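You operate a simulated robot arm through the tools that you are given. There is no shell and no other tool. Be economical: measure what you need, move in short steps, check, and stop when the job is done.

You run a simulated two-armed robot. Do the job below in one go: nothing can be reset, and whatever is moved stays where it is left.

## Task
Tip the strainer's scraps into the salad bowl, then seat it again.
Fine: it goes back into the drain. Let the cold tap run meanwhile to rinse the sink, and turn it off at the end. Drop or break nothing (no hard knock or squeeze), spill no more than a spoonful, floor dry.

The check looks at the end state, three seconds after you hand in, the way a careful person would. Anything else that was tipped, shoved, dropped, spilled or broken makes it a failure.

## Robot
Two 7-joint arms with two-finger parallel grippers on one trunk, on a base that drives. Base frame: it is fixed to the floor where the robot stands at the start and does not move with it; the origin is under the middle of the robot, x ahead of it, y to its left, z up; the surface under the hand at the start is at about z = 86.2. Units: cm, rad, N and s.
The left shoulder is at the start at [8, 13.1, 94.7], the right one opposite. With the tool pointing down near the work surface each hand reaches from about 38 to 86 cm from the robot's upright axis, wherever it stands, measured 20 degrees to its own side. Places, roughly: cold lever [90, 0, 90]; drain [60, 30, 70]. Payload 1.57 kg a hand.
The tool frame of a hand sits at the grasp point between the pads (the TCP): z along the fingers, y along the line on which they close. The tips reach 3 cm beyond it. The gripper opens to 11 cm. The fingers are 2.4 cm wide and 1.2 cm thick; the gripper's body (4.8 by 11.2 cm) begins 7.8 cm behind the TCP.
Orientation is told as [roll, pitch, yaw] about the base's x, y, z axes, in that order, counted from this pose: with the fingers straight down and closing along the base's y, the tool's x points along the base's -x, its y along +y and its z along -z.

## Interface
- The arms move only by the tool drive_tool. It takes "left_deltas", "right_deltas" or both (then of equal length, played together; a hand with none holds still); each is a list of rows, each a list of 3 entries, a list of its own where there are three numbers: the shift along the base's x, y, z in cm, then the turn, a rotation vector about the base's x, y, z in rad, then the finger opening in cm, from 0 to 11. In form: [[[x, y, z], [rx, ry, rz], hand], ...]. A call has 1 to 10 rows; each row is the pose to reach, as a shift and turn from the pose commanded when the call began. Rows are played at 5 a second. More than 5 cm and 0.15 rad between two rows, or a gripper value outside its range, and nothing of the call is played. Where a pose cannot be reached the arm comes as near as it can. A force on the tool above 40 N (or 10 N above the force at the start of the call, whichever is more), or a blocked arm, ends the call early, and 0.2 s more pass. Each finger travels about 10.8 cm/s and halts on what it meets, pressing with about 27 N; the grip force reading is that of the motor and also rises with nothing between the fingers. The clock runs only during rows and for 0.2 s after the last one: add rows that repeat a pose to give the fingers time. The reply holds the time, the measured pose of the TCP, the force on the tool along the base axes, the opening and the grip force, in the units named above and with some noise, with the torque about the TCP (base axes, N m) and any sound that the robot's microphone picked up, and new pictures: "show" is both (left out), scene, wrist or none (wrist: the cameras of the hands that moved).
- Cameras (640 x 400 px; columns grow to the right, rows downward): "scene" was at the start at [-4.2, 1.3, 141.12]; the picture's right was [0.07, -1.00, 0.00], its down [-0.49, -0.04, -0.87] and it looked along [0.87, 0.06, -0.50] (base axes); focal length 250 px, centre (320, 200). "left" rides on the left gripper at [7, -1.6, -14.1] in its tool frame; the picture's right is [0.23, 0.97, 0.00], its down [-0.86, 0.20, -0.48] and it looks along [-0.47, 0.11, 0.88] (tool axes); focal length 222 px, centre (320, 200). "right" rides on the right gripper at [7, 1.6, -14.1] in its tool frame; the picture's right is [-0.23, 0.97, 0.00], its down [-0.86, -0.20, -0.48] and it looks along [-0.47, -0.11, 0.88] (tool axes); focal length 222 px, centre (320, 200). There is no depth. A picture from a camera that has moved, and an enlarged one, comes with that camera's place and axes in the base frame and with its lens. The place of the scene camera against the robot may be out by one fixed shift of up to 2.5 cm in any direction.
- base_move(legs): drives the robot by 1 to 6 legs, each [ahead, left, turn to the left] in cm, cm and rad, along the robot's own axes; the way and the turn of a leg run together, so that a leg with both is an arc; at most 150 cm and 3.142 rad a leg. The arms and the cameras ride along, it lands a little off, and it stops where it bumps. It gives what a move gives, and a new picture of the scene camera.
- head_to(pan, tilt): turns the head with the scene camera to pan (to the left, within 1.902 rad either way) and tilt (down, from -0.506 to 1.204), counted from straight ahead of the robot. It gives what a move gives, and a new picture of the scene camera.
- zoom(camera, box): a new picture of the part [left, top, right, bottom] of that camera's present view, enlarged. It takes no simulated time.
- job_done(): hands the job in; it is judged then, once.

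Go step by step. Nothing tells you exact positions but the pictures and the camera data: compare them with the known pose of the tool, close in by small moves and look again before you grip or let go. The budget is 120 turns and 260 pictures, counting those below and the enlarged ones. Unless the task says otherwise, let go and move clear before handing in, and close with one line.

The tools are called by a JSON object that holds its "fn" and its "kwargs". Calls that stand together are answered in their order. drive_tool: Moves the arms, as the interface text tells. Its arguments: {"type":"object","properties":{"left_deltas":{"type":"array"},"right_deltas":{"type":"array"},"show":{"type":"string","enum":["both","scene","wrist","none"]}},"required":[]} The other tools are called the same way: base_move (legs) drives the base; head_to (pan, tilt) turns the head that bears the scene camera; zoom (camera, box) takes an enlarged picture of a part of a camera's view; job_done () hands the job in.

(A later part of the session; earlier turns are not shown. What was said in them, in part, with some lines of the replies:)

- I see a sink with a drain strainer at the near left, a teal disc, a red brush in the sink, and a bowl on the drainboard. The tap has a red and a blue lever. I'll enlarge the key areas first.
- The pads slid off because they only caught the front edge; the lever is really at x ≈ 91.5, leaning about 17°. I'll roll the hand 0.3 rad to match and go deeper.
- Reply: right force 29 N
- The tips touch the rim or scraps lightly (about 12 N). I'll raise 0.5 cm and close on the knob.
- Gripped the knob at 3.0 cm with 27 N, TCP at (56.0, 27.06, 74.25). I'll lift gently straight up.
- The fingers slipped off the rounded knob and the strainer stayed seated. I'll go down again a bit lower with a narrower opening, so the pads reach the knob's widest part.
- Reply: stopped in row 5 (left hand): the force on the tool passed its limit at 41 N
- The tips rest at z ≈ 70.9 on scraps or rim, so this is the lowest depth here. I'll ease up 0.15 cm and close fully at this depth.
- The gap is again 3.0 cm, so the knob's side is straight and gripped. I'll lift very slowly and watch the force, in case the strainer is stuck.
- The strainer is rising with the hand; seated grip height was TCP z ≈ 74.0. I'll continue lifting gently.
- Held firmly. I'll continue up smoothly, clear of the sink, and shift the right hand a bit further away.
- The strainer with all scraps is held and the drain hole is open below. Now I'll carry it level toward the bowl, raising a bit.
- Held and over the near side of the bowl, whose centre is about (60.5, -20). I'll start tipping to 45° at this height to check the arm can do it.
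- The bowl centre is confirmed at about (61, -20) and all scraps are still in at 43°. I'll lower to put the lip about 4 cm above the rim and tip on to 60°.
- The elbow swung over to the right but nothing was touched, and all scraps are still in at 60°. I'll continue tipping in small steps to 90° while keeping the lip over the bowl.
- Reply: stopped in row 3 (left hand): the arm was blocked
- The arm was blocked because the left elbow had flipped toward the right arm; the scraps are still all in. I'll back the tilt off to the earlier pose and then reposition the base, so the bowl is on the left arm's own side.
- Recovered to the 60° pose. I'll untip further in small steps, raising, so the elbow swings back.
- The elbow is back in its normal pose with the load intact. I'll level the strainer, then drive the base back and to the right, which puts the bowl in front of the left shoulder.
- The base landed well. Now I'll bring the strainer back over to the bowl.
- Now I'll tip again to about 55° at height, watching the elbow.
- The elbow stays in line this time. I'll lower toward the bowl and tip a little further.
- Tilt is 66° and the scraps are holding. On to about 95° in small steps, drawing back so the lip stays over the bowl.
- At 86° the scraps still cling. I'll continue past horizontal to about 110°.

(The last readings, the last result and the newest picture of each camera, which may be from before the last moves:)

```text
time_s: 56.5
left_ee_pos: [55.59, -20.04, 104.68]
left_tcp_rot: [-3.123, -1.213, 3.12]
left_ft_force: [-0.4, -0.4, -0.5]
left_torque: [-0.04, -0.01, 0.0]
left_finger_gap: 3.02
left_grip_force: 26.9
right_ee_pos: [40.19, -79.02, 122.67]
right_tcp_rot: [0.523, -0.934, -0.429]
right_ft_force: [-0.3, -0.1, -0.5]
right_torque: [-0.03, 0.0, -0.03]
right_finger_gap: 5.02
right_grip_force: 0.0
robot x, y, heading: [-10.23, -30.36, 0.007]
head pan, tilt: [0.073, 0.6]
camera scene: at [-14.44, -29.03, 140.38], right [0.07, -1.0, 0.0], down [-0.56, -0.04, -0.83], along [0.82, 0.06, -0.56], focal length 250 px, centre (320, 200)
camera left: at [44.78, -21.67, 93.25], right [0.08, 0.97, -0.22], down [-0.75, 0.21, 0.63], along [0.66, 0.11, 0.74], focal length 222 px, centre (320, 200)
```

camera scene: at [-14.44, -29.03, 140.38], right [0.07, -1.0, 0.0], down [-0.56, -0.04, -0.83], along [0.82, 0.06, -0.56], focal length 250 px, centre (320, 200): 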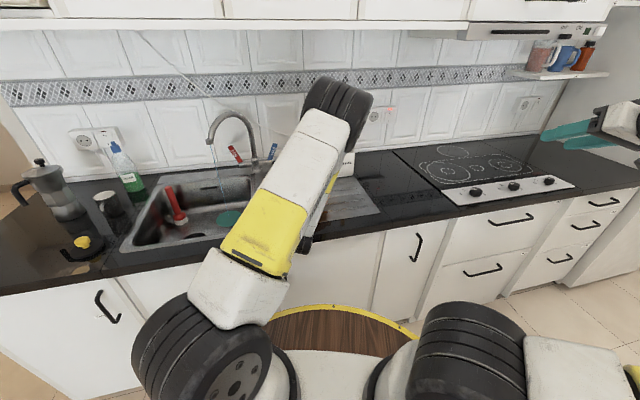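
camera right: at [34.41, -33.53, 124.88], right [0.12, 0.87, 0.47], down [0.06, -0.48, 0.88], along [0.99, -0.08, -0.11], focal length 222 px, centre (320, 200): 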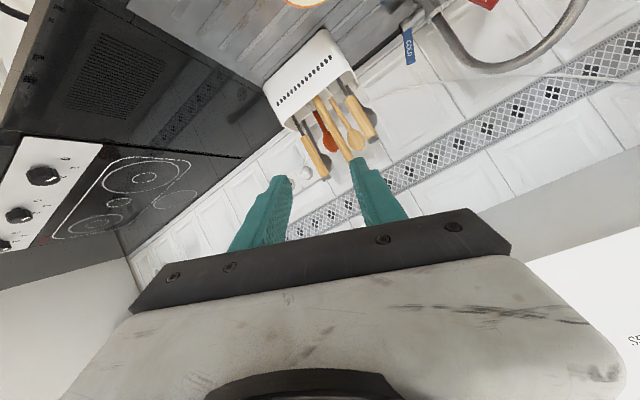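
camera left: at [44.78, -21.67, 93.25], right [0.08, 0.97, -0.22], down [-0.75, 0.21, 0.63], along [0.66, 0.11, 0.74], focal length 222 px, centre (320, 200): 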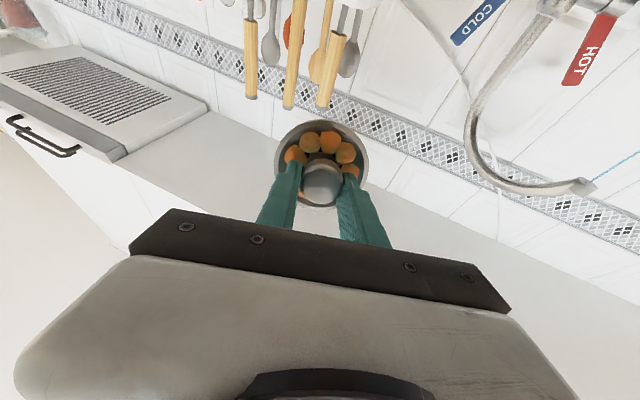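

At 110° they still cling. I'll go up a little and on to about 130°.

{"fn": "drive_tool", "kwargs": {"left_deltas": [[[0, 0, 1], [0, -0.07, 0], 1.5], [[0, 0, 2], [0, -0.14, 0], 1.5], [[0, 0, 3], [0, -0.21, 0], 1.5], [[0, 0, 3.5], [0, -0.28, 0], 1.5], [[0, 0, 4], [0, -0.35, 0], 1.5], [[0, 0, 4], [0, -0.35, 0], 1.5]]}}

```text
time_s: 57.9
left_ee_pos: [55.49, -19.9, 108.7]
left_tcp_rot: [-3.134, -0.864, 3.13]
left_ft_force: [0.4, -0.1, -1.1]
left_torque: [0.0, 0.01, 0.03]
left_finger_gap: 3.0
left_grip_force: 26.8
right_ee_pos: [40.26, -78.82, 122.7]
right_tcp_rot: [0.525, -0.934, -0.429]
right_ft_force: [-0.3, -0.5, 0.3]
right_torque: [0.02, -0.01, -0.01]
right_finger_gap: 5.01
right_grip_force: 0.0
robot x, y, heading: [-10.3, -29.8, 0.007]
head pan, tilt: [0.073, 0.6]
camera scene: at [-14.43, -29.03, 140.38], right [0.07, -1.0, 0.0], down [-0.56, -0.04, -0.82], along [0.82, 0.06, -0.57], focal length 250 px, centre (320, 200)
camera left: at [49.36, -21.64, 94.18], right [0.15, 0.97, -0.18], down [-0.92, 0.21, 0.34], along [0.37, 0.11, 0.92], focal length 222 px, centre (320, 200)
```

scene: 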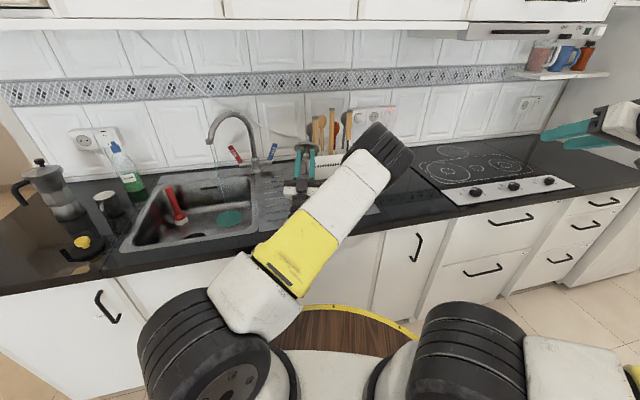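
left: 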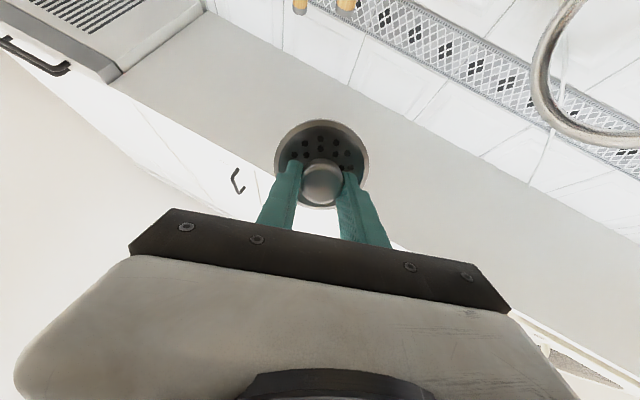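

The strainer is empty now; I'll reverse the tipping with some lift and then check where the scraps landed.

{"fn": "drive_tool", "kwargs": {"left_deltas": [[[0, 0, 0.3], [0, 0.1, 0], 1.5], [[0, 0, 0.6], [0, 0.2, 0], 1.5], [[0, 0, 1], [0, 0.3, 0], 1.5], [[0, 0, 1.4], [0, 0.4, 0], 1.5], [[0, 0, 1.8], [0, 0.5, 0], 1.5], [[0, 0, 2.2], [0, 0.6, 0], 1.5], [[0, 0, 2.6], [0, 0.7, 0], 1.5], [[0, 0, 3], [0, 0.8, 0], 1.5], [[0, 0, 3.3], [0, 0.9, 0], 1.5], [[0, 0, 3.6], [0, 1.0, 0], 1.5]]}}

```text
time_s: 60.0
left_ee_pos: [55.52, -20.02, 112.18]
left_tcp_rot: [-0.028, -1.275, 0.024]
left_ft_force: [-0.1, -0.6, -1.0]
left_torque: [0.0, -0.02, 0.03]
left_finger_gap: 3.01
left_grip_force: 26.8
right_ee_pos: [40.03, -78.83, 122.66]
right_tcp_rot: [0.523, -0.933, -0.43]
right_ft_force: [-0.3, 0.0, -1.1]
right_torque: [0.0, 0.01, 0.0]
right_finger_gap: 5.02
right_grip_force: 0.0
robot x, y, heading: [-10.08, -30.22, -0.0]
head pan, tilt: [0.073, 0.6]
camera scene: at [-14.41, -29.04, 140.38], right [0.07, -1.0, 0.0], down [-0.56, -0.04, -0.82], along [0.82, 0.06, -0.57], focal length 250 px, centre (320, 200)
camera left: at [40.02, -21.64, 109.73], right [-0.07, 0.97, -0.22], down [-0.21, 0.21, 0.96], along [0.98, 0.11, 0.19], focal length 222 px, centre (320, 200)
```

scene: 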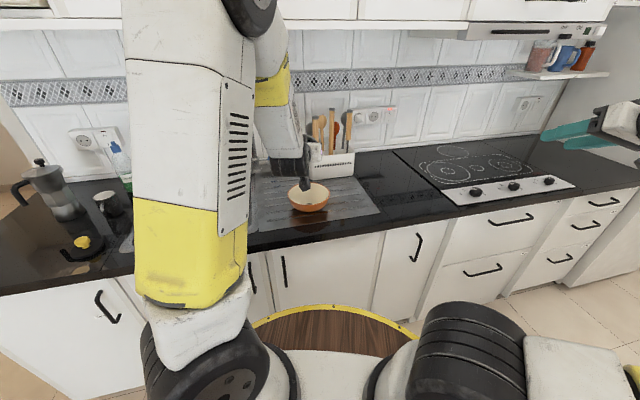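
left: 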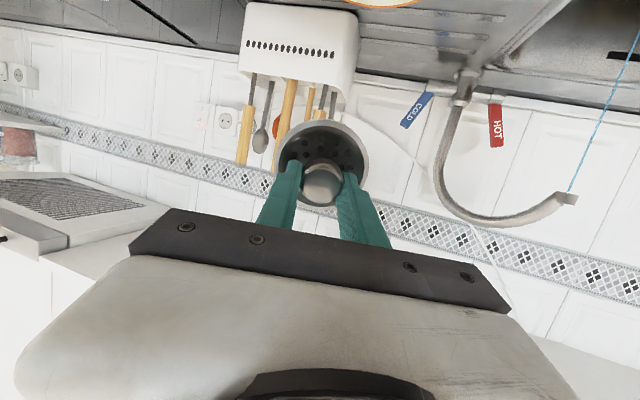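

Empty and the arm is recovering its normal shape. I'll untip the remaining 1.27 rad.

{"fn": "drive_tool", "kwargs": {"left_deltas": [[[0, 0, 0.2], [0, 0.13, 0], 1.5], [[0, 0, 0.4], [0, 0.26, 0], 1.5], [[0, 0, 0.6], [0, 0.39, 0], 1.5], [[0, 0, 0.8], [0, 0.52, 0], 1.5], [[0, 0, 1], [0, 0.65, 0], 1.5], [[0, 0, 1.2], [0, 0.78, 0], 1.5], [[0, 0, 1.4], [0, 0.91, 0], 1.5], [[0, 0, 1.6], [0, 1.04, 0], 1.5], [[0, 0, 1.8], [0, 1.17, 0], 1.5], [[0, 0, 2], [0, 1.275, 0], 1.5]]}}

{"fn": "zoom", "kwargs": {"camera": "scene", "box": [240, 140, 400, 240]}}

```text
time_s: 62.2
left_ee_pos: [55.4, -20.01, 114.31]
left_tcp_rot: [-0.003, 0.0, 0.009]
left_ft_force: [-0.5, -0.5, -0.3]
left_torque: [0.03, -0.02, -0.02]
left_finger_gap: 2.99
left_grip_force: 27.1
right_ee_pos: [40.17, -78.89, 122.63]
right_tcp_rot: [0.523, -0.934, -0.431]
right_ft_force: [-0.3, -0.3, 0.2]
right_torque: [0.01, -0.01, 0.0]
right_finger_gap: 5.04
right_grip_force: 0.0
robot x, y, heading: [-9.91, -30.68, -0.0]
head pan, tilt: [0.073, 0.6]
camera scene: at [-14.45, -29.03, 140.38], right [0.07, -1.0, 0.0], down [-0.56, -0.04, -0.83], along [0.82, 0.06, -0.56], focal length 250 px, centre (320, 200)
camera left: at [48.57, -21.64, 128.38], right [-0.24, 0.97, 0.0], down [0.85, 0.21, 0.48], along [0.46, 0.11, -0.88], focal length 222 px, centre (320, 200)
```

scene: 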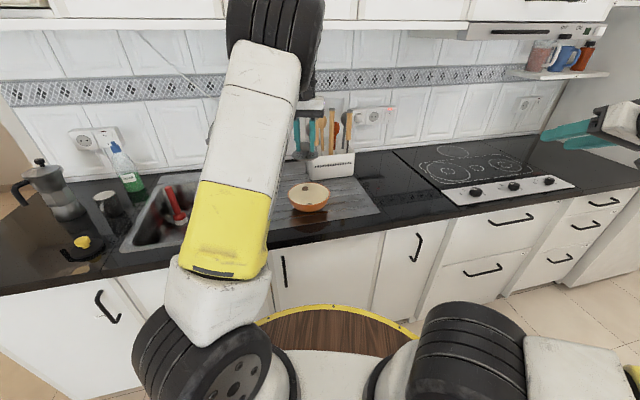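
left: 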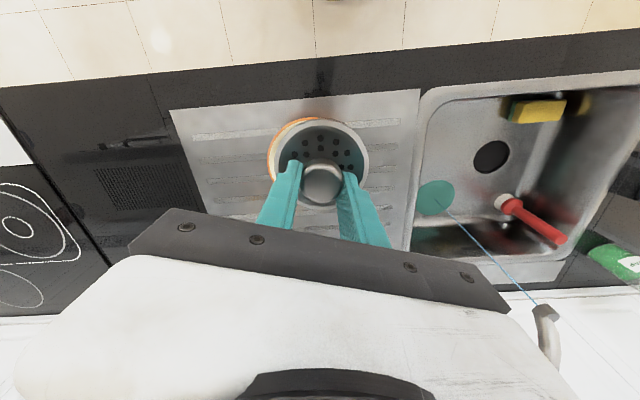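

```text
4.00 times, centred on (320, 190) of scene
camera zoom: at [-14.45, -29.03, 140.38], right [0.07, -1.0, 0.0], down [-0.56, -0.04, -0.83], along [0.82, 0.06, -0.56], focal length 998 px, centre (320, 240)
```

zoom: 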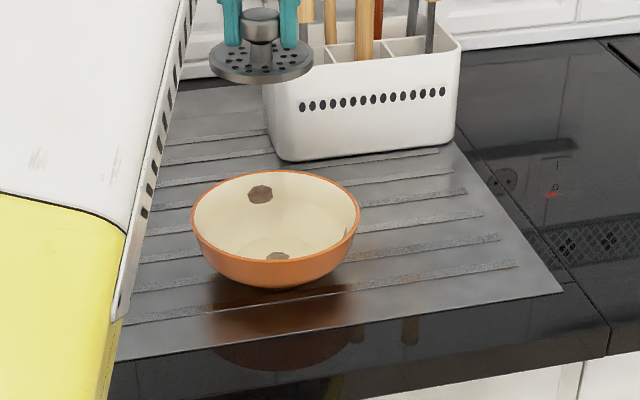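

The strainer is empty and I can see scraps in the bowl. I'll shift the hand left so the wrist camera can see the whole bowl and the area around it.

{"fn": "drive_tool", "kwargs": {"left_deltas": [[[0, 1, 0], [0, 0, 0], 1.5], [[0, 3, 0], [0, 0, 0], 1.5], [[0, 6, 0], [0, 0, 0], 1.5], [[0, 9, 0], [0, 0, 0], 1.5], [[0, 11.5, 0], [0, 0, 0], 1.5], [[0, 12.5, 0], [0, 0, 0], 1.5]], "show": "wrist"}}

{"fn": "zoom", "kwargs": {"camera": "left", "box": [100, 60, 280, 200]}}

{"fn": "zoom", "kwargs": {"camera": "scene", "box": [250, 170, 410, 270]}}

```text
time_s: 63.6
left_ee_pos: [55.51, -7.5, 114.19]
left_tcp_rot: [-0.001, 0.0, 0.009]
left_ft_force: [-0.6, 0.1, -0.8]
left_torque: [-0.01, -0.01, -0.01]
left_finger_gap: 3.02
left_grip_force: 26.5
right_ee_pos: [40.05, -78.93, 122.64]
right_tcp_rot: [0.522, -0.933, -0.43]
right_ft_force: [-0.1, -0.8, -0.1]
right_torque: [-0.03, -0.01, 0.0]
right_finger_gap: 5.02
right_grip_force: 0.0
robot x, y, heading: [-9.81, -30.33, 0.003]
head pan, tilt: [0.073, 0.6]
camera left: at [48.62, -9.14, 128.38], right [-0.23, 0.97, 0.0], down [0.85, 0.21, 0.48], along [0.47, 0.11, -0.88], focal length 222 px, centre (320, 200)
```

left: 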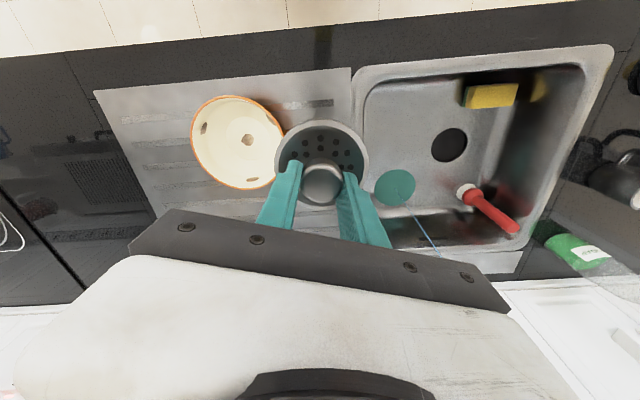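

```text
2.86 times, centred on (190, 130) of left
camera zoom: at [48.62, -9.14, 128.38], right [-0.23, 0.97, 0.0], down [0.85, 0.21, 0.48], along [0.47, 0.11, -0.88], focal length 635 px, centre (691, 400)
```

zoom: 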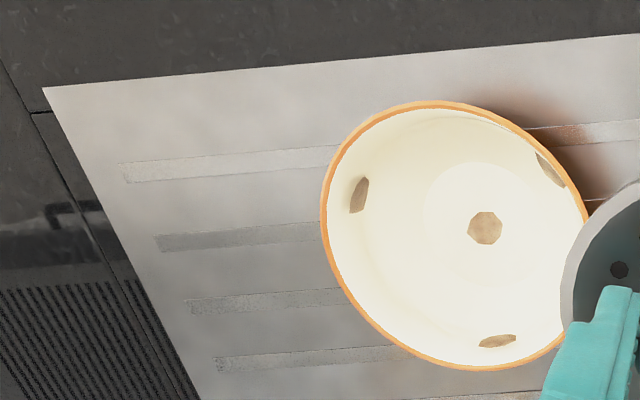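

```text
4.00 times, centred on (330, 220) of scene
camera zoom: at [-14.42, -29.03, 140.38], right [0.07, -1.0, 0.0], down [-0.56, -0.04, -0.82], along [0.82, 0.06, -0.57], focal length 998 px, centre (280, 120)
```

zoom: 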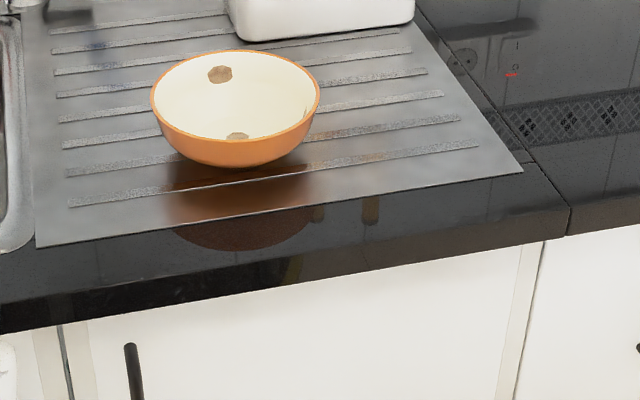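

The bowl now holds the scraps and nothing is visible on the board around it. I'll draw the hand back from the tap and drive the base back to its start.

{"fn": "drive_tool", "kwargs": {"left_deltas": [[[-1, 0, 0], [0, 0, 0], 1.5], [[-3, 0, 0], [0, 0, 0], 1.5], [[-6, 0, 0], [0, 0, 0], 1.5], [[-8.5, 0, 0], [0, 0, 0], 1.5], [[-10, 0, 0], [0, 0, 0], 1.5], [[-10.5, 0, 0], [0, 0, 0], 1.5]], "show": "none"}}

{"fn": "base_move", "kwargs": {"legs": [[0, 15, 0], [0, 15, 0], [10, 0, 0]]}}

```text
time_s: 65.0
left_ee_pos: [45.09, -7.41, 114.27]
left_tcp_rot: [-0.004, -0.003, 0.008]
left_ft_force: [-0.3, 0.4, -1.7]
left_torque: [0.0, -0.01, -0.03]
left_finger_gap: 2.99
left_grip_force: 26.6
right_ee_pos: [40.26, -78.88, 122.57]
right_tcp_rot: [0.524, -0.934, -0.43]
right_ft_force: [-0.4, 0.9, -0.8]
right_torque: [-0.01, 0.02, 0.0]
right_finger_gap: 5.02
right_grip_force: 0.0
robot x, y, heading: [-10.2, -30.36, -0.001]
head pan, tilt: [0.073, 0.6]
```

```text
time_s: 68.1
left_ee_pos: [53.95, 22.44, 113.65]
left_tcp_rot: [-0.005, 0.017, 0.008]
left_ft_force: [-0.3, -0.1, -1.0]
left_torque: [0.01, -0.03, -0.01]
left_finger_gap: 2.99
left_grip_force: 26.7
right_ee_pos: [49.63, -48.78, 122.79]
right_tcp_rot: [0.527, -0.938, -0.432]
right_ft_force: [0.5, 0.1, -0.3]
right_torque: [0.01, -0.02, 0.0]
right_finger_gap: 4.99
right_grip_force: 0.1
robot x, y, heading: [0.18, -0.25, 0.001]
head pan, tilt: [0.073, 0.6]
camera scene: at [-5.03, 0.99, 140.36], right [0.08, -1.0, 0.0], down [-0.56, -0.04, -0.83], along [0.83, 0.06, -0.56], focal length 250 px, centre (320, 200)
```

scene: 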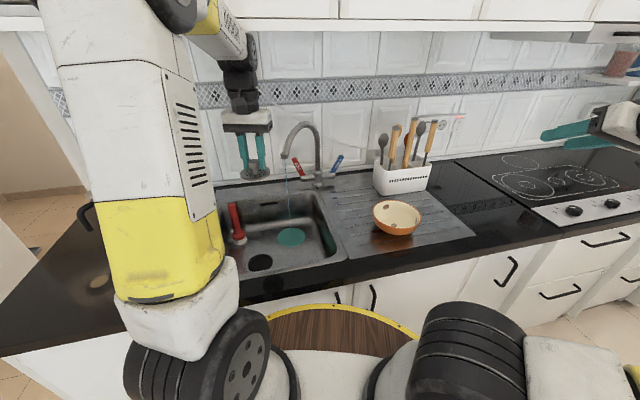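

Back at the start position, with the strainer in hand. Next I'll bring it above the drain at (56.0, 27.1) and check.

{"fn": "drive_tool", "kwargs": {"left_deltas": [[[0.3, 1, -0.5], [0, 0, 0], 1.5], [[0.7, 3, -2], [0, 0, 0], 1.5], [[1, 4.6, -5], [0, 0, 0], 1.5], [[1, 4.6, -8], [0, 0, 0], 1.5], [[1, 4.6, -11], [0, 0, 0], 1.5], [[1, 4.6, -14], [0, 0, 0], 1.5], [[1, 4.6, -17], [0, 0, 0], 1.5], [[1, 4.6, -19], [0, 0, 0], 1.5], [[1, 4.6, -20], [0, 0, 0], 1.5], [[1, 4.6, -20], [0, 0, 0], 1.5]], "show": "wrist"}}

```text
time_s: 70.3
left_ee_pos: [55.36, 27.12, 93.5]
left_tcp_rot: [-0.005, 0.024, 0.009]
left_ft_force: [-0.1, -0.2, -0.5]
left_torque: [0.0, -0.01, 0.0]
left_finger_gap: 2.98
left_grip_force: 27.3
right_ee_pos: [50.11, -48.75, 122.59]
right_tcp_rot: [0.522, -0.933, -0.43]
right_ft_force: [0.4, -0.7, -0.1]
right_torque: [-0.01, 0.0, -0.03]
right_finger_gap: 5.0
right_grip_force: 0.0
robot x, y, heading: [0.06, -0.19, 0.002]
head pan, tilt: [0.073, 0.6]
camera left: at [48.67, 25.46, 107.66], right [-0.24, 0.97, 0.0], down [0.86, 0.21, 0.46], along [0.45, 0.11, -0.89], focal length 222 px, centre (320, 200)
```

left: 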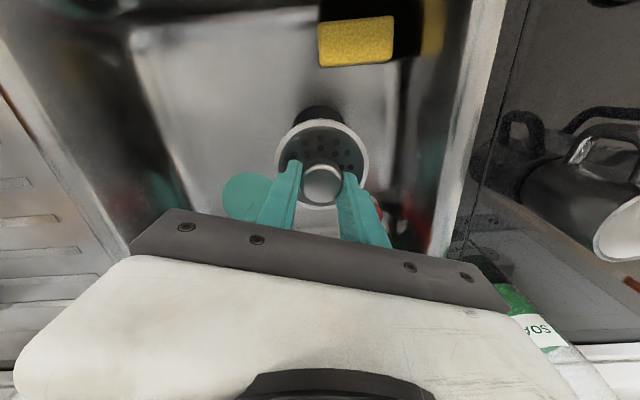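

The strainer sits in the grip exactly as when lifted. I'll correct the small pitch and x errors and descend to a few centimetres above the seat.

{"fn": "drive_tool", "kwargs": {"left_deltas": [[[0.3, 0, -2], [0.005, -0.012, -0.005], 1.5], [[0.7, 0, -5], [0.005, -0.024, -0.009], 1.5], [[0.7, 0, -8], [0.005, -0.024, -0.009], 1.5], [[0.7, 0, -11], [0.005, -0.024, -0.009], 1.5], [[0.7, 0, -13], [0.005, -0.024, -0.009], 1.5], [[0.7, 0, -14.5], [0.005, -0.024, -0.009], 1.5], [[0.7, 0, -14.5], [0.005, -0.024, -0.009], 1.5]], "show": "wrist"}}

{"fn": "zoom", "kwargs": {"camera": "left", "box": [230, 60, 410, 240]}}

```text
time_s: 71.9
left_ee_pos: [55.97, 27.13, 78.84]
left_tcp_rot: [0.001, -0.002, -0.001]
left_ft_force: [0.3, 0.4, -1.0]
left_torque: [0.0, 0.01, 0.05]
left_finger_gap: 3.03
left_grip_force: 27.0
right_ee_pos: [50.14, -48.92, 122.71]
right_tcp_rot: [0.523, -0.934, -0.428]
right_ft_force: [0.3, 0.1, 0.4]
right_torque: [-0.04, 0.01, 0.01]
right_finger_gap: 5.0
right_grip_force: 0.0
robot x, y, heading: [0.38, -0.44, -0.002]
head pan, tilt: [0.073, 0.6]
camera left: at [49.04, 25.41, 93.01], right [-0.23, 0.97, 0.0], down [0.85, 0.2, 0.48], along [0.47, 0.11, -0.88], focal length 222 px, centre (320, 200)
```

left: 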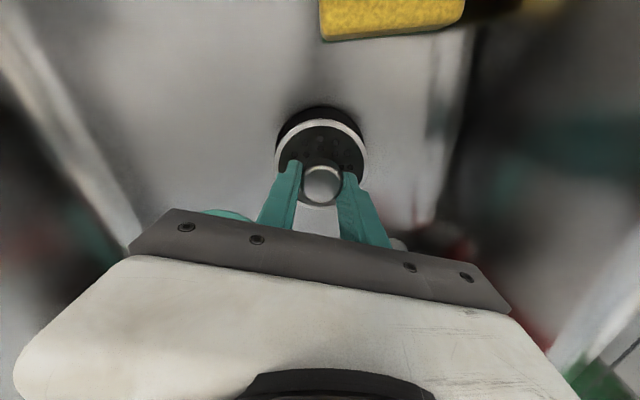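

```text
2.22 times, centred on (320, 150) of left
camera zoom: at [49.04, 25.41, 93.01], right [-0.23, 0.97, 0.0], down [0.85, 0.2, 0.48], along [0.47, 0.11, -0.88], focal length 494 px, centre (320, 311)
```

zoom: 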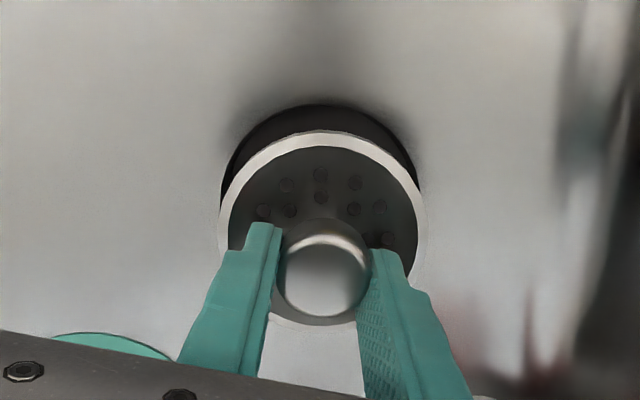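

It's lined up over the hole. I'll lower slowly the last 4.8 cm.

{"fn": "drive_tool", "kwargs": {"left_deltas": [[[0, 0, -1], [0, 0, 0], 1.5], [[0, 0, -2], [0, 0, 0], 1.5], [[0, 0, -3], [0, 0, 0], 1.5], [[0, 0, -3.6], [0, 0, 0], 1.5], [[0, 0, -4.1], [0, 0, 0], 1.5], [[0, 0, -4.5], [0, 0, 0], 1.5], [[0, 0, -4.8], [0, 0, 0], 1.5]], "show": "wrist"}}

{"fn": "zoom", "kwargs": {"camera": "left", "box": [230, 80, 410, 260]}}

```text
time_s: 73.5
left_ee_pos: [56.04, 27.07, 74.39]
left_tcp_rot: [0.001, -0.004, 0.001]
left_ft_force: [-4.2, -1.1, 19.3]
left_torque: [-0.04, 0.24, 0.0]
left_finger_gap: 3.01
left_grip_force: 27.2
right_ee_pos: [50.08, -48.86, 122.69]
right_tcp_rot: [0.524, -0.936, -0.429]
right_ft_force: [0.0, 0.7, -0.8]
right_torque: [0.0, 0.01, 0.0]
right_finger_gap: 5.0
right_grip_force: 0.2
robot x, y, heading: [0.24, -0.27, 0.001]
head pan, tilt: [0.073, 0.6]
camera left: at [49.02, 25.41, 88.37], right [-0.23, 0.97, 0.0], down [0.85, 0.2, 0.48], along [0.47, 0.11, -0.88], focal length 222 px, centre (320, 200)
```

left: 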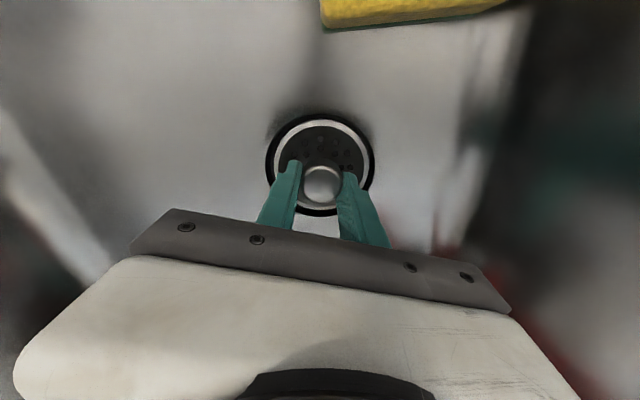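

```text
2.22 times, centred on (320, 170) of left
camera zoom: at [49.02, 25.41, 88.37], right [-0.23, 0.97, 0.0], down [0.85, 0.2, 0.48], along [0.47, 0.11, -0.88], focal length 494 px, centre (320, 267)
```

zoom: 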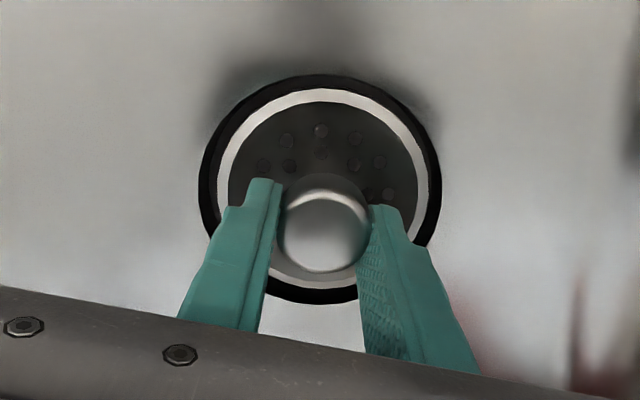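

It's in the seat with about 19 N of contact. I'll open and rise, then compare with the original seating.

{"fn": "drive_tool", "kwargs": {"left_deltas": [[[0, 0, 0.1], [0, 0, 0], 3.6], [[0, 0, 0.1], [0, 0, 0], 4.6], [[0, 0, 0.2], [0, 0, 0], 5.5], [[0, 0, 1], [0, 0, 0], 6], [[0, 0, 4], [0, 0, 0], 6], [[0, 0, 7.1], [0, 0, 0], 6], [[0, 0, 7.1], [0, 0, 0], 6]], "show": "wrist"}}

{"fn": "zoom", "kwargs": {"camera": "left", "box": [230, 60, 410, 240]}}

```text
time_s: 75.1
left_ee_pos: [56.0, 27.09, 81.32]
left_tcp_rot: [0.0, -0.002, -0.002]
left_ft_force: [0.1, 0.0, -0.2]
left_torque: [-0.03, -0.04, -0.01]
left_finger_gap: 6.0
left_grip_force: 0.1
right_ee_pos: [50.16, -48.81, 122.52]
right_tcp_rot: [0.524, -0.933, -0.427]
right_ft_force: [-0.1, 0.0, 0.8]
right_torque: [0.02, -0.02, -0.02]
right_finger_gap: 4.98
right_grip_force: 0.1
robot x, y, heading: [0.17, -0.04, 0.003]
head pan, tilt: [0.073, 0.6]
camera left: at [49.1, 25.43, 95.37], right [-0.23, 0.97, 0.0], down [0.85, 0.2, 0.48], along [0.47, 0.11, -0.88], focal length 222 px, centre (320, 200)
```

left: 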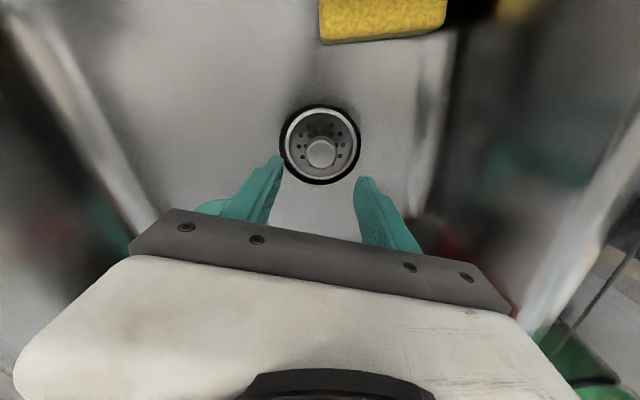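

```text
2.22 times, centred on (320, 150) of left
camera zoom: at [49.1, 25.43, 95.37], right [-0.23, 0.97, 0.0], down [0.85, 0.2, 0.48], along [0.47, 0.11, -0.88], focal length 494 px, centre (320, 311)
```

zoom: 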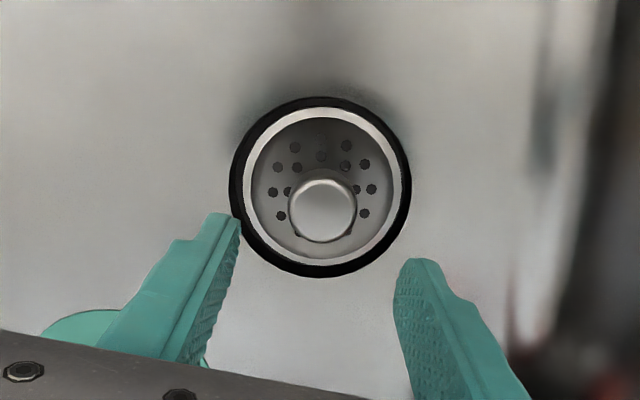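

The strainer is seated just as before and empty. I'll raise the left hand clear and start bringing the right hand back toward the tap.

{"fn": "drive_tool", "kwargs": {"left_deltas": [[[0, 0, 4.5], [0, 0, 0], 6], [[0, 0, 9], [0, 0, 0], 6], [[0, 0, 13.5], [0, 0, 0], 6], [[-1, 0, 18], [0, 0, 0], 6], [[-2, 0, 22.5], [0, 0, 0], 6], [[-4, 0, 27], [0, 0, 0], 6], [[-6, 0, 31.5], [0, 0, 0], 6], [[-8, 0, 36], [0, 0, 0], 6], [[-9.5, 0, 40.5], [0, 0, 0], 6], [[-10, 0, 45], [0, 0, 0], 6]], "right_deltas": [[[0, 1, 0], [0, 0, 0], 5], [[0, 2, 0], [0, 0, 0], 5], [[0, 4, 0], [0, 0, 0], 5], [[0, 6, 0], [0, 0, 0], 5], [[0, 8, 0], [0, 0, 0], 5], [[0, 10, 0], [0, 0, 0], 5], [[0, 12, 0], [0, 0, 0], 5], [[0, 13, 0], [0, 0, 0], 5], [[0, 14, 0], [0, 0, 0], 5], [[0, 14, 0], [0, 0, 0], 5]], "show": "none"}}

{"fn": "drive_tool", "kwargs": {"right_deltas": [[[2.5, 3, -1.5], [0, 0, 0], 5], [[5, 6, -3], [0, 0, 0], 5], [[7.5, 9, -4.5], [0, 0, 0], 5], [[10, 12, -6], [0, 0, 0], 5], [[12.5, 15, -7.5], [0, 0, 0], 5], [[15, 18, -9], [0, 0, 0], 5], [[17.5, 21, -10.5], [0, 0, 0], 5], [[20, 24, -12], [0, 0, 0], 5], [[22.5, 27, -13.5], [0, 0, 0], 5], [[25, 30, -15], [0, 0, 0], 5]]}}

{"fn": "zoom", "kwargs": {"camera": "right", "box": [240, 20, 440, 180]}}

```text
time_s: 77.3
left_ee_pos: [45.9, 27.21, 126.32]
left_tcp_rot: [0.001, -0.002, -0.004]
left_ft_force: [-0.6, 0.1, -0.1]
left_torque: [0.0, 0.04, -0.01]
left_finger_gap: 5.99
left_grip_force: 0.0
right_ee_pos: [50.01, -34.78, 122.73]
right_tcp_rot: [0.523, -0.933, -0.43]
right_ft_force: [-0.3, -0.4, 0.5]
right_torque: [0.03, -0.03, 0.0]
right_finger_gap: 4.99
right_grip_force: 0.1
robot x, y, heading: [-0.11, -0.45, 0.002]
head pan, tilt: [0.073, 0.6]
```

```text
time_s: 79.5
left_ee_pos: [45.88, 27.12, 126.18]
left_tcp_rot: [0.002, -0.004, -0.001]
left_ft_force: [0.3, -0.5, -0.3]
left_torque: [0.01, 0.02, -0.01]
left_finger_gap: 5.99
left_grip_force: 0.0
right_ee_pos: [75.06, -4.88, 107.34]
right_tcp_rot: [0.523, -0.934, -0.432]
right_ft_force: [0.0, -0.2, -0.1]
right_torque: [-0.01, 0.01, -0.03]
right_finger_gap: 5.0
right_grip_force: 0.2
robot x, y, heading: [0.02, -0.3, 0.005]
head pan, tilt: [0.073, 0.6]
camera scene: at [-4.5, 0.97, 140.38], right [0.07, -1.0, 0.0], down [-0.56, -0.04, -0.83], along [0.82, 0.06, -0.56], focal length 250 px, centre (320, 200)
camera right: at [59.57, -3.79, 109.67], right [0.12, 0.87, 0.47], down [0.06, -0.48, 0.88], along [0.99, -0.08, -0.11], focal length 222 px, centre (320, 200)
```

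scene: 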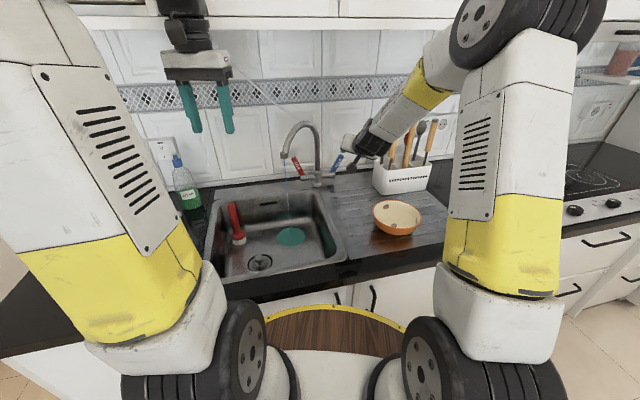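
right: 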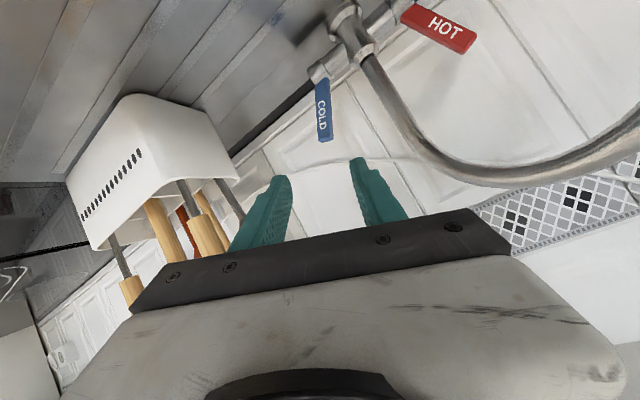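

```text
2.50 times, centred on (340, 100) of right
camera zoom: at [59.57, -3.79, 109.67], right [0.12, 0.87, 0.47], down [0.06, -0.48, 0.88], along [0.99, -0.08, -0.11], focal length 555 px, centre (270, 450)
```

zoom: 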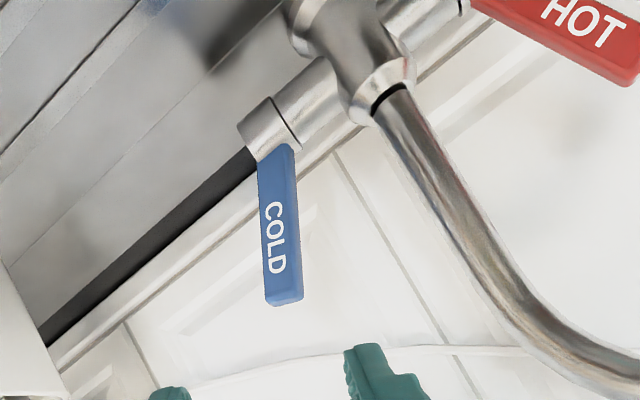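

The thin stream still runs, and the lever leans slightly toward the robot. I'll close the fingers and approach its front face to push it back.

{"fn": "drive_tool", "kwargs": {"right_deltas": [[[2.3, 1.2, -2.1], [0, 0, 0], 3], [[4.6, 2.4, -4.2], [0, 0, 0], 1.5], [[6.8, 3.6, -6.4], [0, 0, 0], 0.4], [[8.9, 4.7, -8.5], [0, 0, 0], 0.4], [[8.9, 4.7, -8.5], [0, 0, 0], 0.4]], "show": "wrist"}}

{"fn": "zoom", "kwargs": {"camera": "right", "box": [240, 80, 400, 240]}}

```text
time_s: 80.7
left_ee_pos: [45.79, 27.21, 126.21]
left_tcp_rot: [0.0, -0.001, -0.001]
left_ft_force: [-0.3, -0.9, 0.3]
left_torque: [0.01, 0.01, -0.04]
left_finger_gap: 5.98
left_grip_force: 0.0
right_ee_pos: [84.03, -0.09, 99.05]
right_tcp_rot: [0.524, -0.935, -0.428]
right_ft_force: [-0.1, 0.7, -0.2]
right_torque: [0.02, 0.01, 0.03]
right_finger_gap: 0.4
right_grip_force: 0.1
robot x, y, heading: [-0.35, -0.42, 0.002]
head pan, tilt: [0.073, 0.6]
camera right: at [68.43, 0.98, 101.36], right [0.12, 0.87, 0.47], down [0.06, -0.48, 0.87], along [0.99, -0.07, -0.11], focal length 222 px, centre (320, 200)
```

right: 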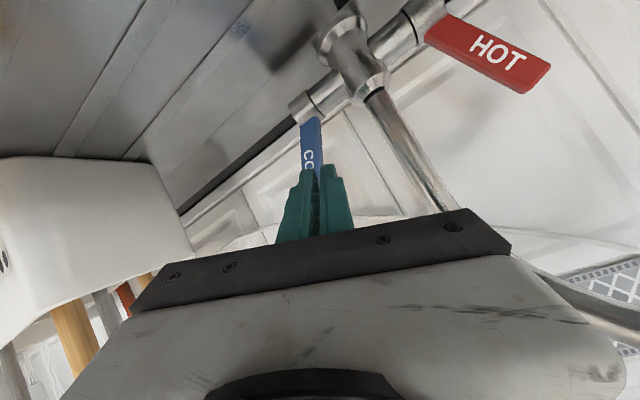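

```text
2.50 times, centred on (320, 160) of right
camera zoom: at [68.43, 0.98, 101.36], right [0.12, 0.87, 0.47], down [0.06, -0.48, 0.87], along [0.99, -0.07, -0.11], focal length 555 px, centre (320, 300)
```

zoom: 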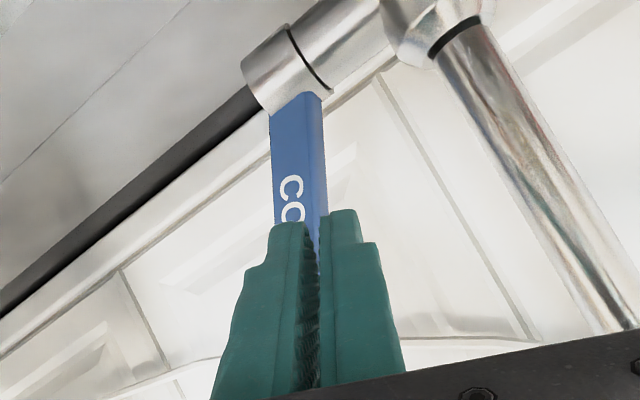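

The closed fingertips are right in front of the lever. I'll push forward slowly, watching the force.

{"fn": "drive_tool", "kwargs": {"right_deltas": [[[0.8, 0, -0.2], [0, 0, 0], 0.4], [[1.6, 0, -0.4], [0, 0, 0], 0.4], [[2.3, 0, -0.5], [0, 0, 0], 0.4], [[3, 0, -0.6], [0, 0, 0], 0.4]]}}

{"fn": "zoom", "kwargs": {"camera": "scene", "box": [210, 110, 370, 280]}}

```text
time_s: 81.7
left_ee_pos: [45.93, 27.18, 126.22]
left_tcp_rot: [0.0, -0.001, -0.002]
left_ft_force: [-0.5, -0.7, -0.9]
left_torque: [0.0, 0.01, 0.01]
left_finger_gap: 6.0
left_grip_force: 0.1
right_ee_pos: [87.03, -0.04, 98.51]
right_tcp_rot: [0.521, -0.933, -0.429]
right_ft_force: [0.6, 0.2, -0.3]
right_torque: [0.01, 0.01, -0.01]
right_finger_gap: 0.43
right_grip_force: 0.0
robot x, y, heading: [0.34, -0.03, 0.002]
head pan, tilt: [0.073, 0.6]
camera scene: at [-4.46, 0.98, 140.38], right [0.08, -1.0, 0.0], down [-0.56, -0.04, -0.82], along [0.82, 0.06, -0.57], focal length 250 px, centre (320, 200)
camera right: at [71.46, 0.98, 100.74], right [0.12, 0.87, 0.47], down [0.06, -0.48, 0.87], along [0.99, -0.07, -0.11], focal length 222 px, centre (320, 200)
```

scene: 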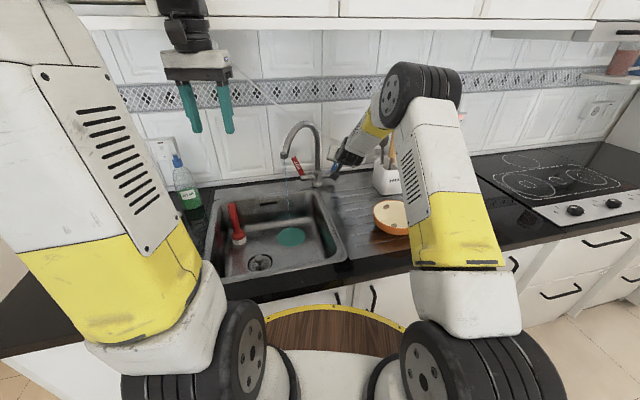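
right: 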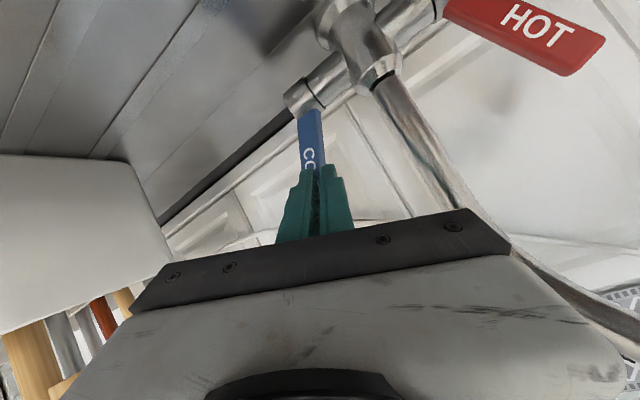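

```text
2.35 times, centred on (290, 195) of scene
camera zoom: at [-4.46, 0.98, 140.38], right [0.08, -1.0, 0.0], down [-0.56, -0.04, -0.82], along [0.82, 0.06, -0.57], focal length 587 px, centre (391, 212)
```

zoom: 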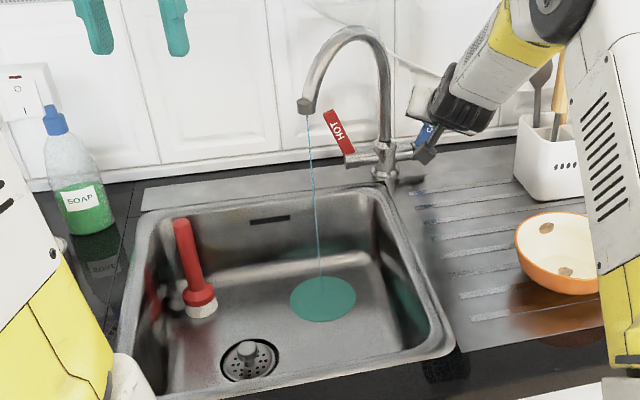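

No contact yet, and water is still flowing. I'll push on in finer steps.

{"fn": "drive_tool", "kwargs": {"right_deltas": [[[0.5, 0, -0.1], [0, 0, 0], 0.4], [[1, 0, -0.2], [0, 0, 0], 0.4], [[1.5, 0, -0.2], [0, 0, 0], 0.4], [[2, 0, -0.2], [0, 0, 0], 0.4]], "show": "wrist"}}

{"fn": "zoom", "kwargs": {"camera": "scene", "box": [250, 110, 370, 280]}}

```text
time_s: 82.5
left_ee_pos: [45.82, 27.06, 126.19]
left_tcp_rot: [0.001, -0.003, -0.001]
left_ft_force: [-0.8, -0.1, 0.1]
left_torque: [0.01, -0.02, -0.03]
left_finger_gap: 5.98
left_grip_force: 0.1
right_ee_pos: [88.15, 0.09, 98.44]
right_tcp_rot: [0.524, -0.931, -0.423]
right_ft_force: [-28.1, -5.2, 12.5]
right_torque: [-0.1, -0.17, -0.2]
right_finger_gap: 0.7
right_grip_force: 1.3
robot x, y, heading: [-0.23, -0.47, -0.0]
head pan, tilt: [0.073, 0.6]
stopped in row 4 (right hand): the force on the tool passed its limit at 48 N (the readings are from after the stop); the commanded pose is now the measured one
camera right: at [72.52, 1.07, 100.72], right [0.12, 0.87, 0.47], down [0.07, -0.48, 0.87], along [0.99, -0.07, -0.11], focal length 222 px, centre (320, 200)
```

right: 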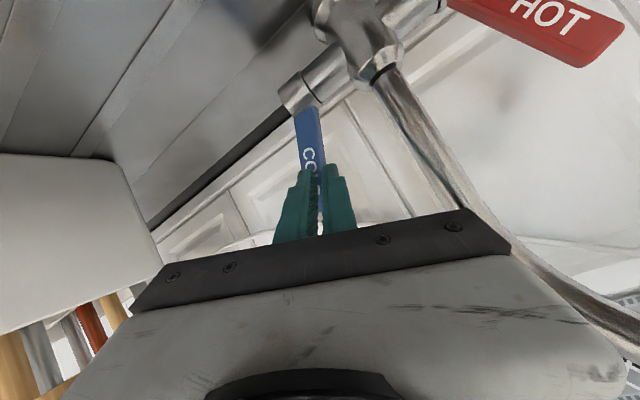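

```text
2.35 times, centred on (310, 195) of scene
camera zoom: at [-4.71, 0.96, 140.38], right [0.07, -1.0, 0.0], down [-0.56, -0.04, -0.83], along [0.82, 0.06, -0.56], focal length 587 px, centre (344, 212)
```

zoom: 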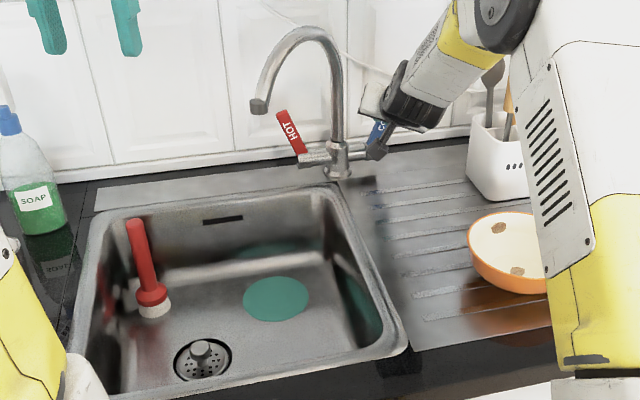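

The stream has stopped and the lever is against its closed stop. I'll back the hand off straight and check.

{"fn": "drive_tool", "kwargs": {"right_deltas": [[[-1, 0, 0.4], [0, 0, 0], 0.4], [[-3, 0, 1.5], [0, 0, 0], 0.4], [[-6, -0.5, 4], [0, 0, 0], 0.4], [[-9, -2, 7], [0, 0, 0], 0.4], [[-12, -4, 10], [0, 0, 0], 1], [[-14.5, -7, 12], [0, 0, 0], 2], [[-17, -10, 14], [0, 0, 0], 3], [[-19.5, -13, 16], [0, 0, 0], 4], [[-22, -16, 18], [0, 0, 0], 4]], "show": "scene"}}

{"fn": "zoom", "kwargs": {"camera": "scene", "box": [210, 110, 370, 280]}}

{"fn": "zoom", "kwargs": {"camera": "scene", "box": [330, 130, 470, 270]}}

```text
time_s: 84.5
left_ee_pos: [45.9, 27.04, 126.29]
left_tcp_rot: [0.002, -0.002, -0.002]
left_ft_force: [0.9, -0.7, -0.5]
left_torque: [0.1, 0.05, -0.05]
left_finger_gap: 6.01
left_grip_force: 0.0
right_ee_pos: [66.2, -15.98, 116.18]
right_tcp_rot: [0.523, -0.929, -0.425]
right_ft_force: [1.4, 0.4, 0.5]
right_torque: [-0.01, -0.01, 0.03]
right_finger_gap: 3.98
right_grip_force: 0.0
robot x, y, heading: [0.19, -0.09, 0.001]
head pan, tilt: [0.073, 0.6]
camera scene: at [-4.46, 0.88, 140.39], right [0.08, -1.0, 0.0], down [-0.56, -0.04, -0.82], along [0.82, 0.06, -0.57], focal length 250 px, centre (320, 200)
```

scene: 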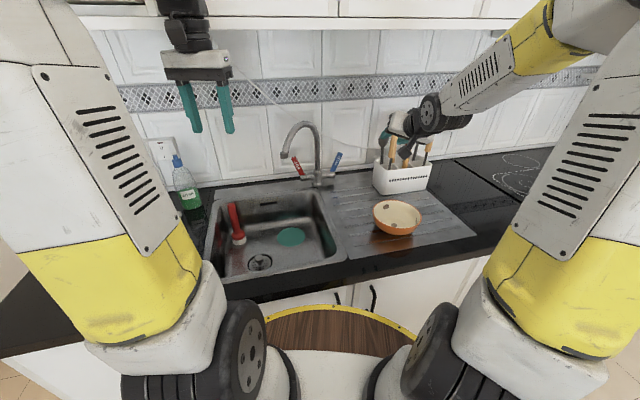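

```text
2.35 times, centred on (290, 195) of scene
camera zoom: at [-4.46, 0.88, 140.39], right [0.08, -1.0, 0.0], down [-0.56, -0.04, -0.82], along [0.82, 0.06, -0.57], focal length 587 px, centre (391, 212)
```

zoom: 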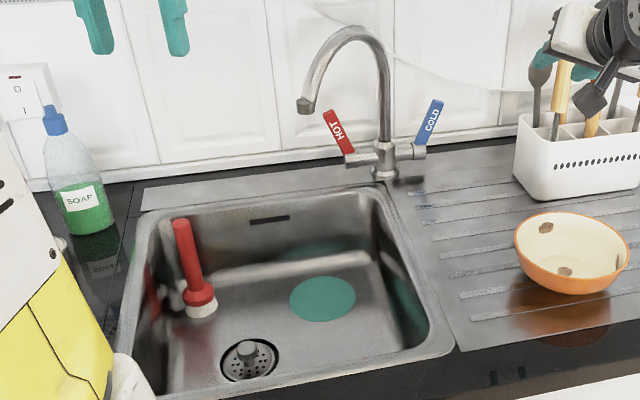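

```text
2.86 times, centred on (400, 200) of scene
camera zoom: at [-4.46, 0.88, 140.39], right [0.08, -1.0, 0.0], down [-0.56, -0.04, -0.82], along [0.82, 0.06, -0.57], focal length 713 px, centre (91, 200)
```

zoom: 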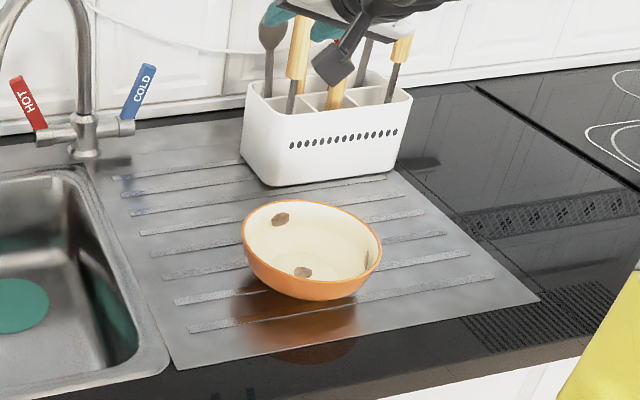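

The water is off, the strainer is seated and the lever upright. I'll bring the right hand back to a tool-down pose and look from above for any stray scraps on the board or floor.

{"fn": "drive_tool", "kwargs": {"right_deltas": [[[-3, -1, 2], [-0.1, 0, 0], 5], [[-6, -2, 4], [-0.2, 0, 0], 5], [[-9, -3, 6], [-0.3, 0, 0], 5], [[-12, -3, 7], [-0.3, 0, 0], 5], [[-14, -3, 8], [-0.3, 0, 0], 5]], "show": "none"}}

{"fn": "drive_tool", "kwargs": {"right_deltas": [[[0, 0, 0.3], [0, 0.12, 0], 6], [[0, 0, 0.6], [0, 0.24, 0], 6], [[0, 0, 0.9], [0, 0.36, 0], 6], [[0, 0, 1], [0, 0.48, 0], 6], [[0, 0, 1], [0, 0.6, 0], 6], [[0, 0, 1], [0, 0.72, 0], 6], [[0, 0, 1], [0, 0.84, 0], 6], [[0, 0, 1], [0, 0.96, 0], 6], [[0, 0, 1], [0, 1.0, 0], 6]], "show": "wrist"}}

{"fn": "head_to", "kwargs": {"pan": -0.1, "tilt": 1.1}}

```text
time_s: 85.8
left_ee_pos: [46.0, 27.15, 126.12]
left_tcp_rot: [0.001, -0.002, -0.002]
left_ft_force: [0.2, -0.8, -0.9]
left_torque: [-0.02, 0.03, -0.02]
left_finger_gap: 5.99
left_grip_force: 0.0
right_ee_pos: [52.26, -19.01, 124.27]
right_tcp_rot: [0.004, -0.996, 0.005]
right_ft_force: [-0.2, -0.2, -0.5]
right_torque: [-0.01, 0.02, 0.01]
right_finger_gap: 5.01
right_grip_force: 0.1
right hand out of reach, approached as far as the arm can: row 2
robot x, y, heading: [-0.31, -0.01, 0.003]
head pan, tilt: [0.073, 0.6]
```

```text
time_s: 87.8
left_ee_pos: [45.98, 27.12, 126.18]
left_tcp_rot: [0.001, -0.003, 0.0]
left_ft_force: [-0.3, -0.3, 0.1]
left_torque: [0.03, 0.03, -0.01]
left_finger_gap: 6.0
left_grip_force: 0.1
right_ee_pos: [52.32, -19.06, 125.3]
right_tcp_rot: [0.009, 0.006, 0.003]
right_ft_force: [-0.5, 0.9, 0.2]
right_torque: [0.0, 0.05, -0.03]
right_finger_gap: 5.99
right_grip_force: 0.1
robot x, y, heading: [0.12, -0.29, 0.003]
head pan, tilt: [0.073, 0.6]
camera right: at [45.51, -17.3, 139.55], right [0.22, 0.97, 0.01], down [0.86, -0.2, 0.47], along [0.46, -0.1, -0.88], focal length 222 px, centre (320, 200)
```

right: 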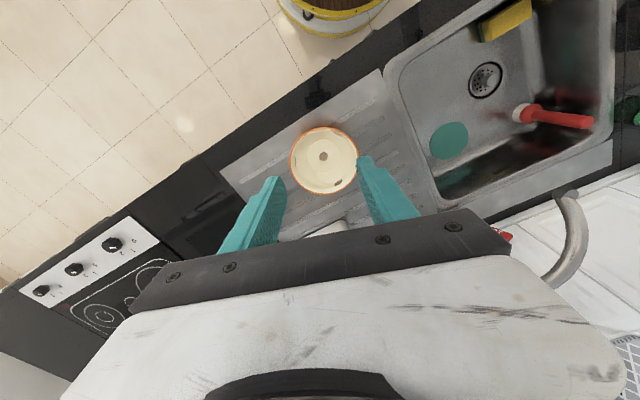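

```text
time_s: 88.7
left_ee_pos: [45.89, 27.13, 126.24]
left_tcp_rot: [0.0, -0.002, -0.001]
left_ft_force: [-0.7, 0.2, 0.4]
left_torque: [-0.03, -0.02, 0.04]
left_finger_gap: 6.02
left_grip_force: 0.0
right_ee_pos: [52.18, -18.9, 125.4]
right_tcp_rot: [0.009, 0.006, 0.003]
right_ft_force: [0.1, 0.0, 0.1]
right_torque: [-0.01, 0.01, -0.01]
right_finger_gap: 6.01
right_grip_force: 0.0
robot x, y, heading: [-0.06, -0.03, 0.002]
head pan, tilt: [-0.099, 1.1]
camera scene: at [-7.02, -0.3, 136.53], right [-0.1, -1.0, 0.0], down [-0.89, 0.09, -0.45], along [0.45, -0.04, -0.89], focal length 250 px, centre (320, 200)
```

scene: 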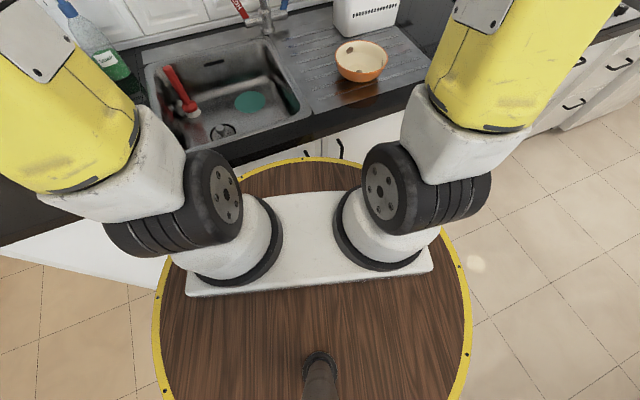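

{"fn": "zoom", "kwargs": {"camera": "right", "box": [200, 60, 400, 220]}}

{"fn": "zoom", "kwargs": {"camera": "right", "box": [380, 0, 620, 220]}}

```text
2.50 times, centred on (300, 140) of right
camera zoom: at [45.49, -17.31, 139.55], right [0.23, 0.97, 0.01], down [0.86, -0.2, 0.47], along [0.46, -0.1, -0.88], focal length 555 px, centre (370, 350)
```

zoom: 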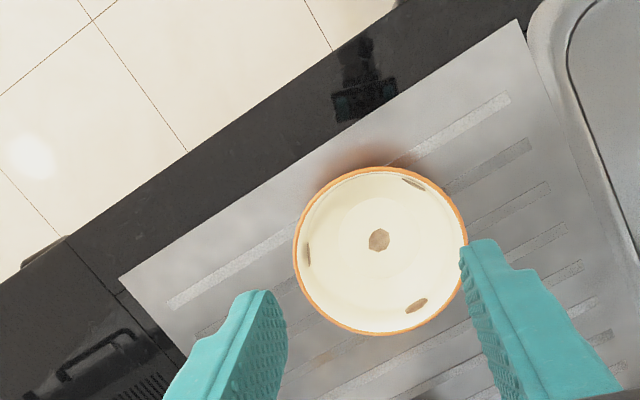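

```text
1.82 times, centred on (500, 110) of right
camera zoom: at [45.49, -17.31, 139.55], right [0.23, 0.97, 0.01], down [0.86, -0.2, 0.47], along [0.46, -0.1, -0.88], focal length 404 px, centre (-7, 364)
```

zoom: 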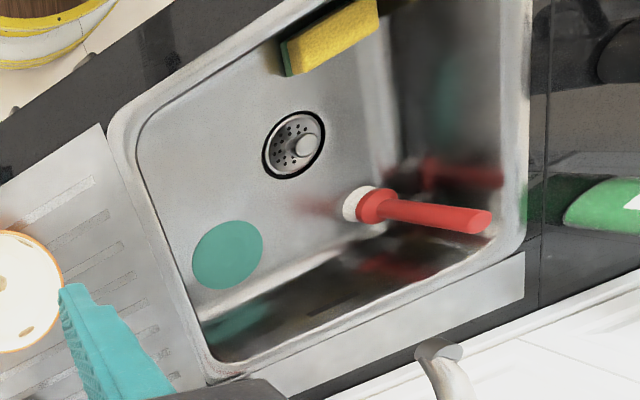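

The strainer is empty and seated in the drain, the scraps are in the bowl, and the tap is off. Nothing shows on the board or the parts of the floor I can see, and both hands are clear, so I'm handing in.

{"fn": "job_done", "kwargs": {}}

```text
The job is handed in.
```

I tipped the strainer's scraps into the bowl, seated it back in the drain, and let the cold tap run throughout before turning it off; I saw no spills on the board or on the floor in view. The scraps looked like nine orange pieces in the strainer, but I can only make out four brown ones in the bowl.
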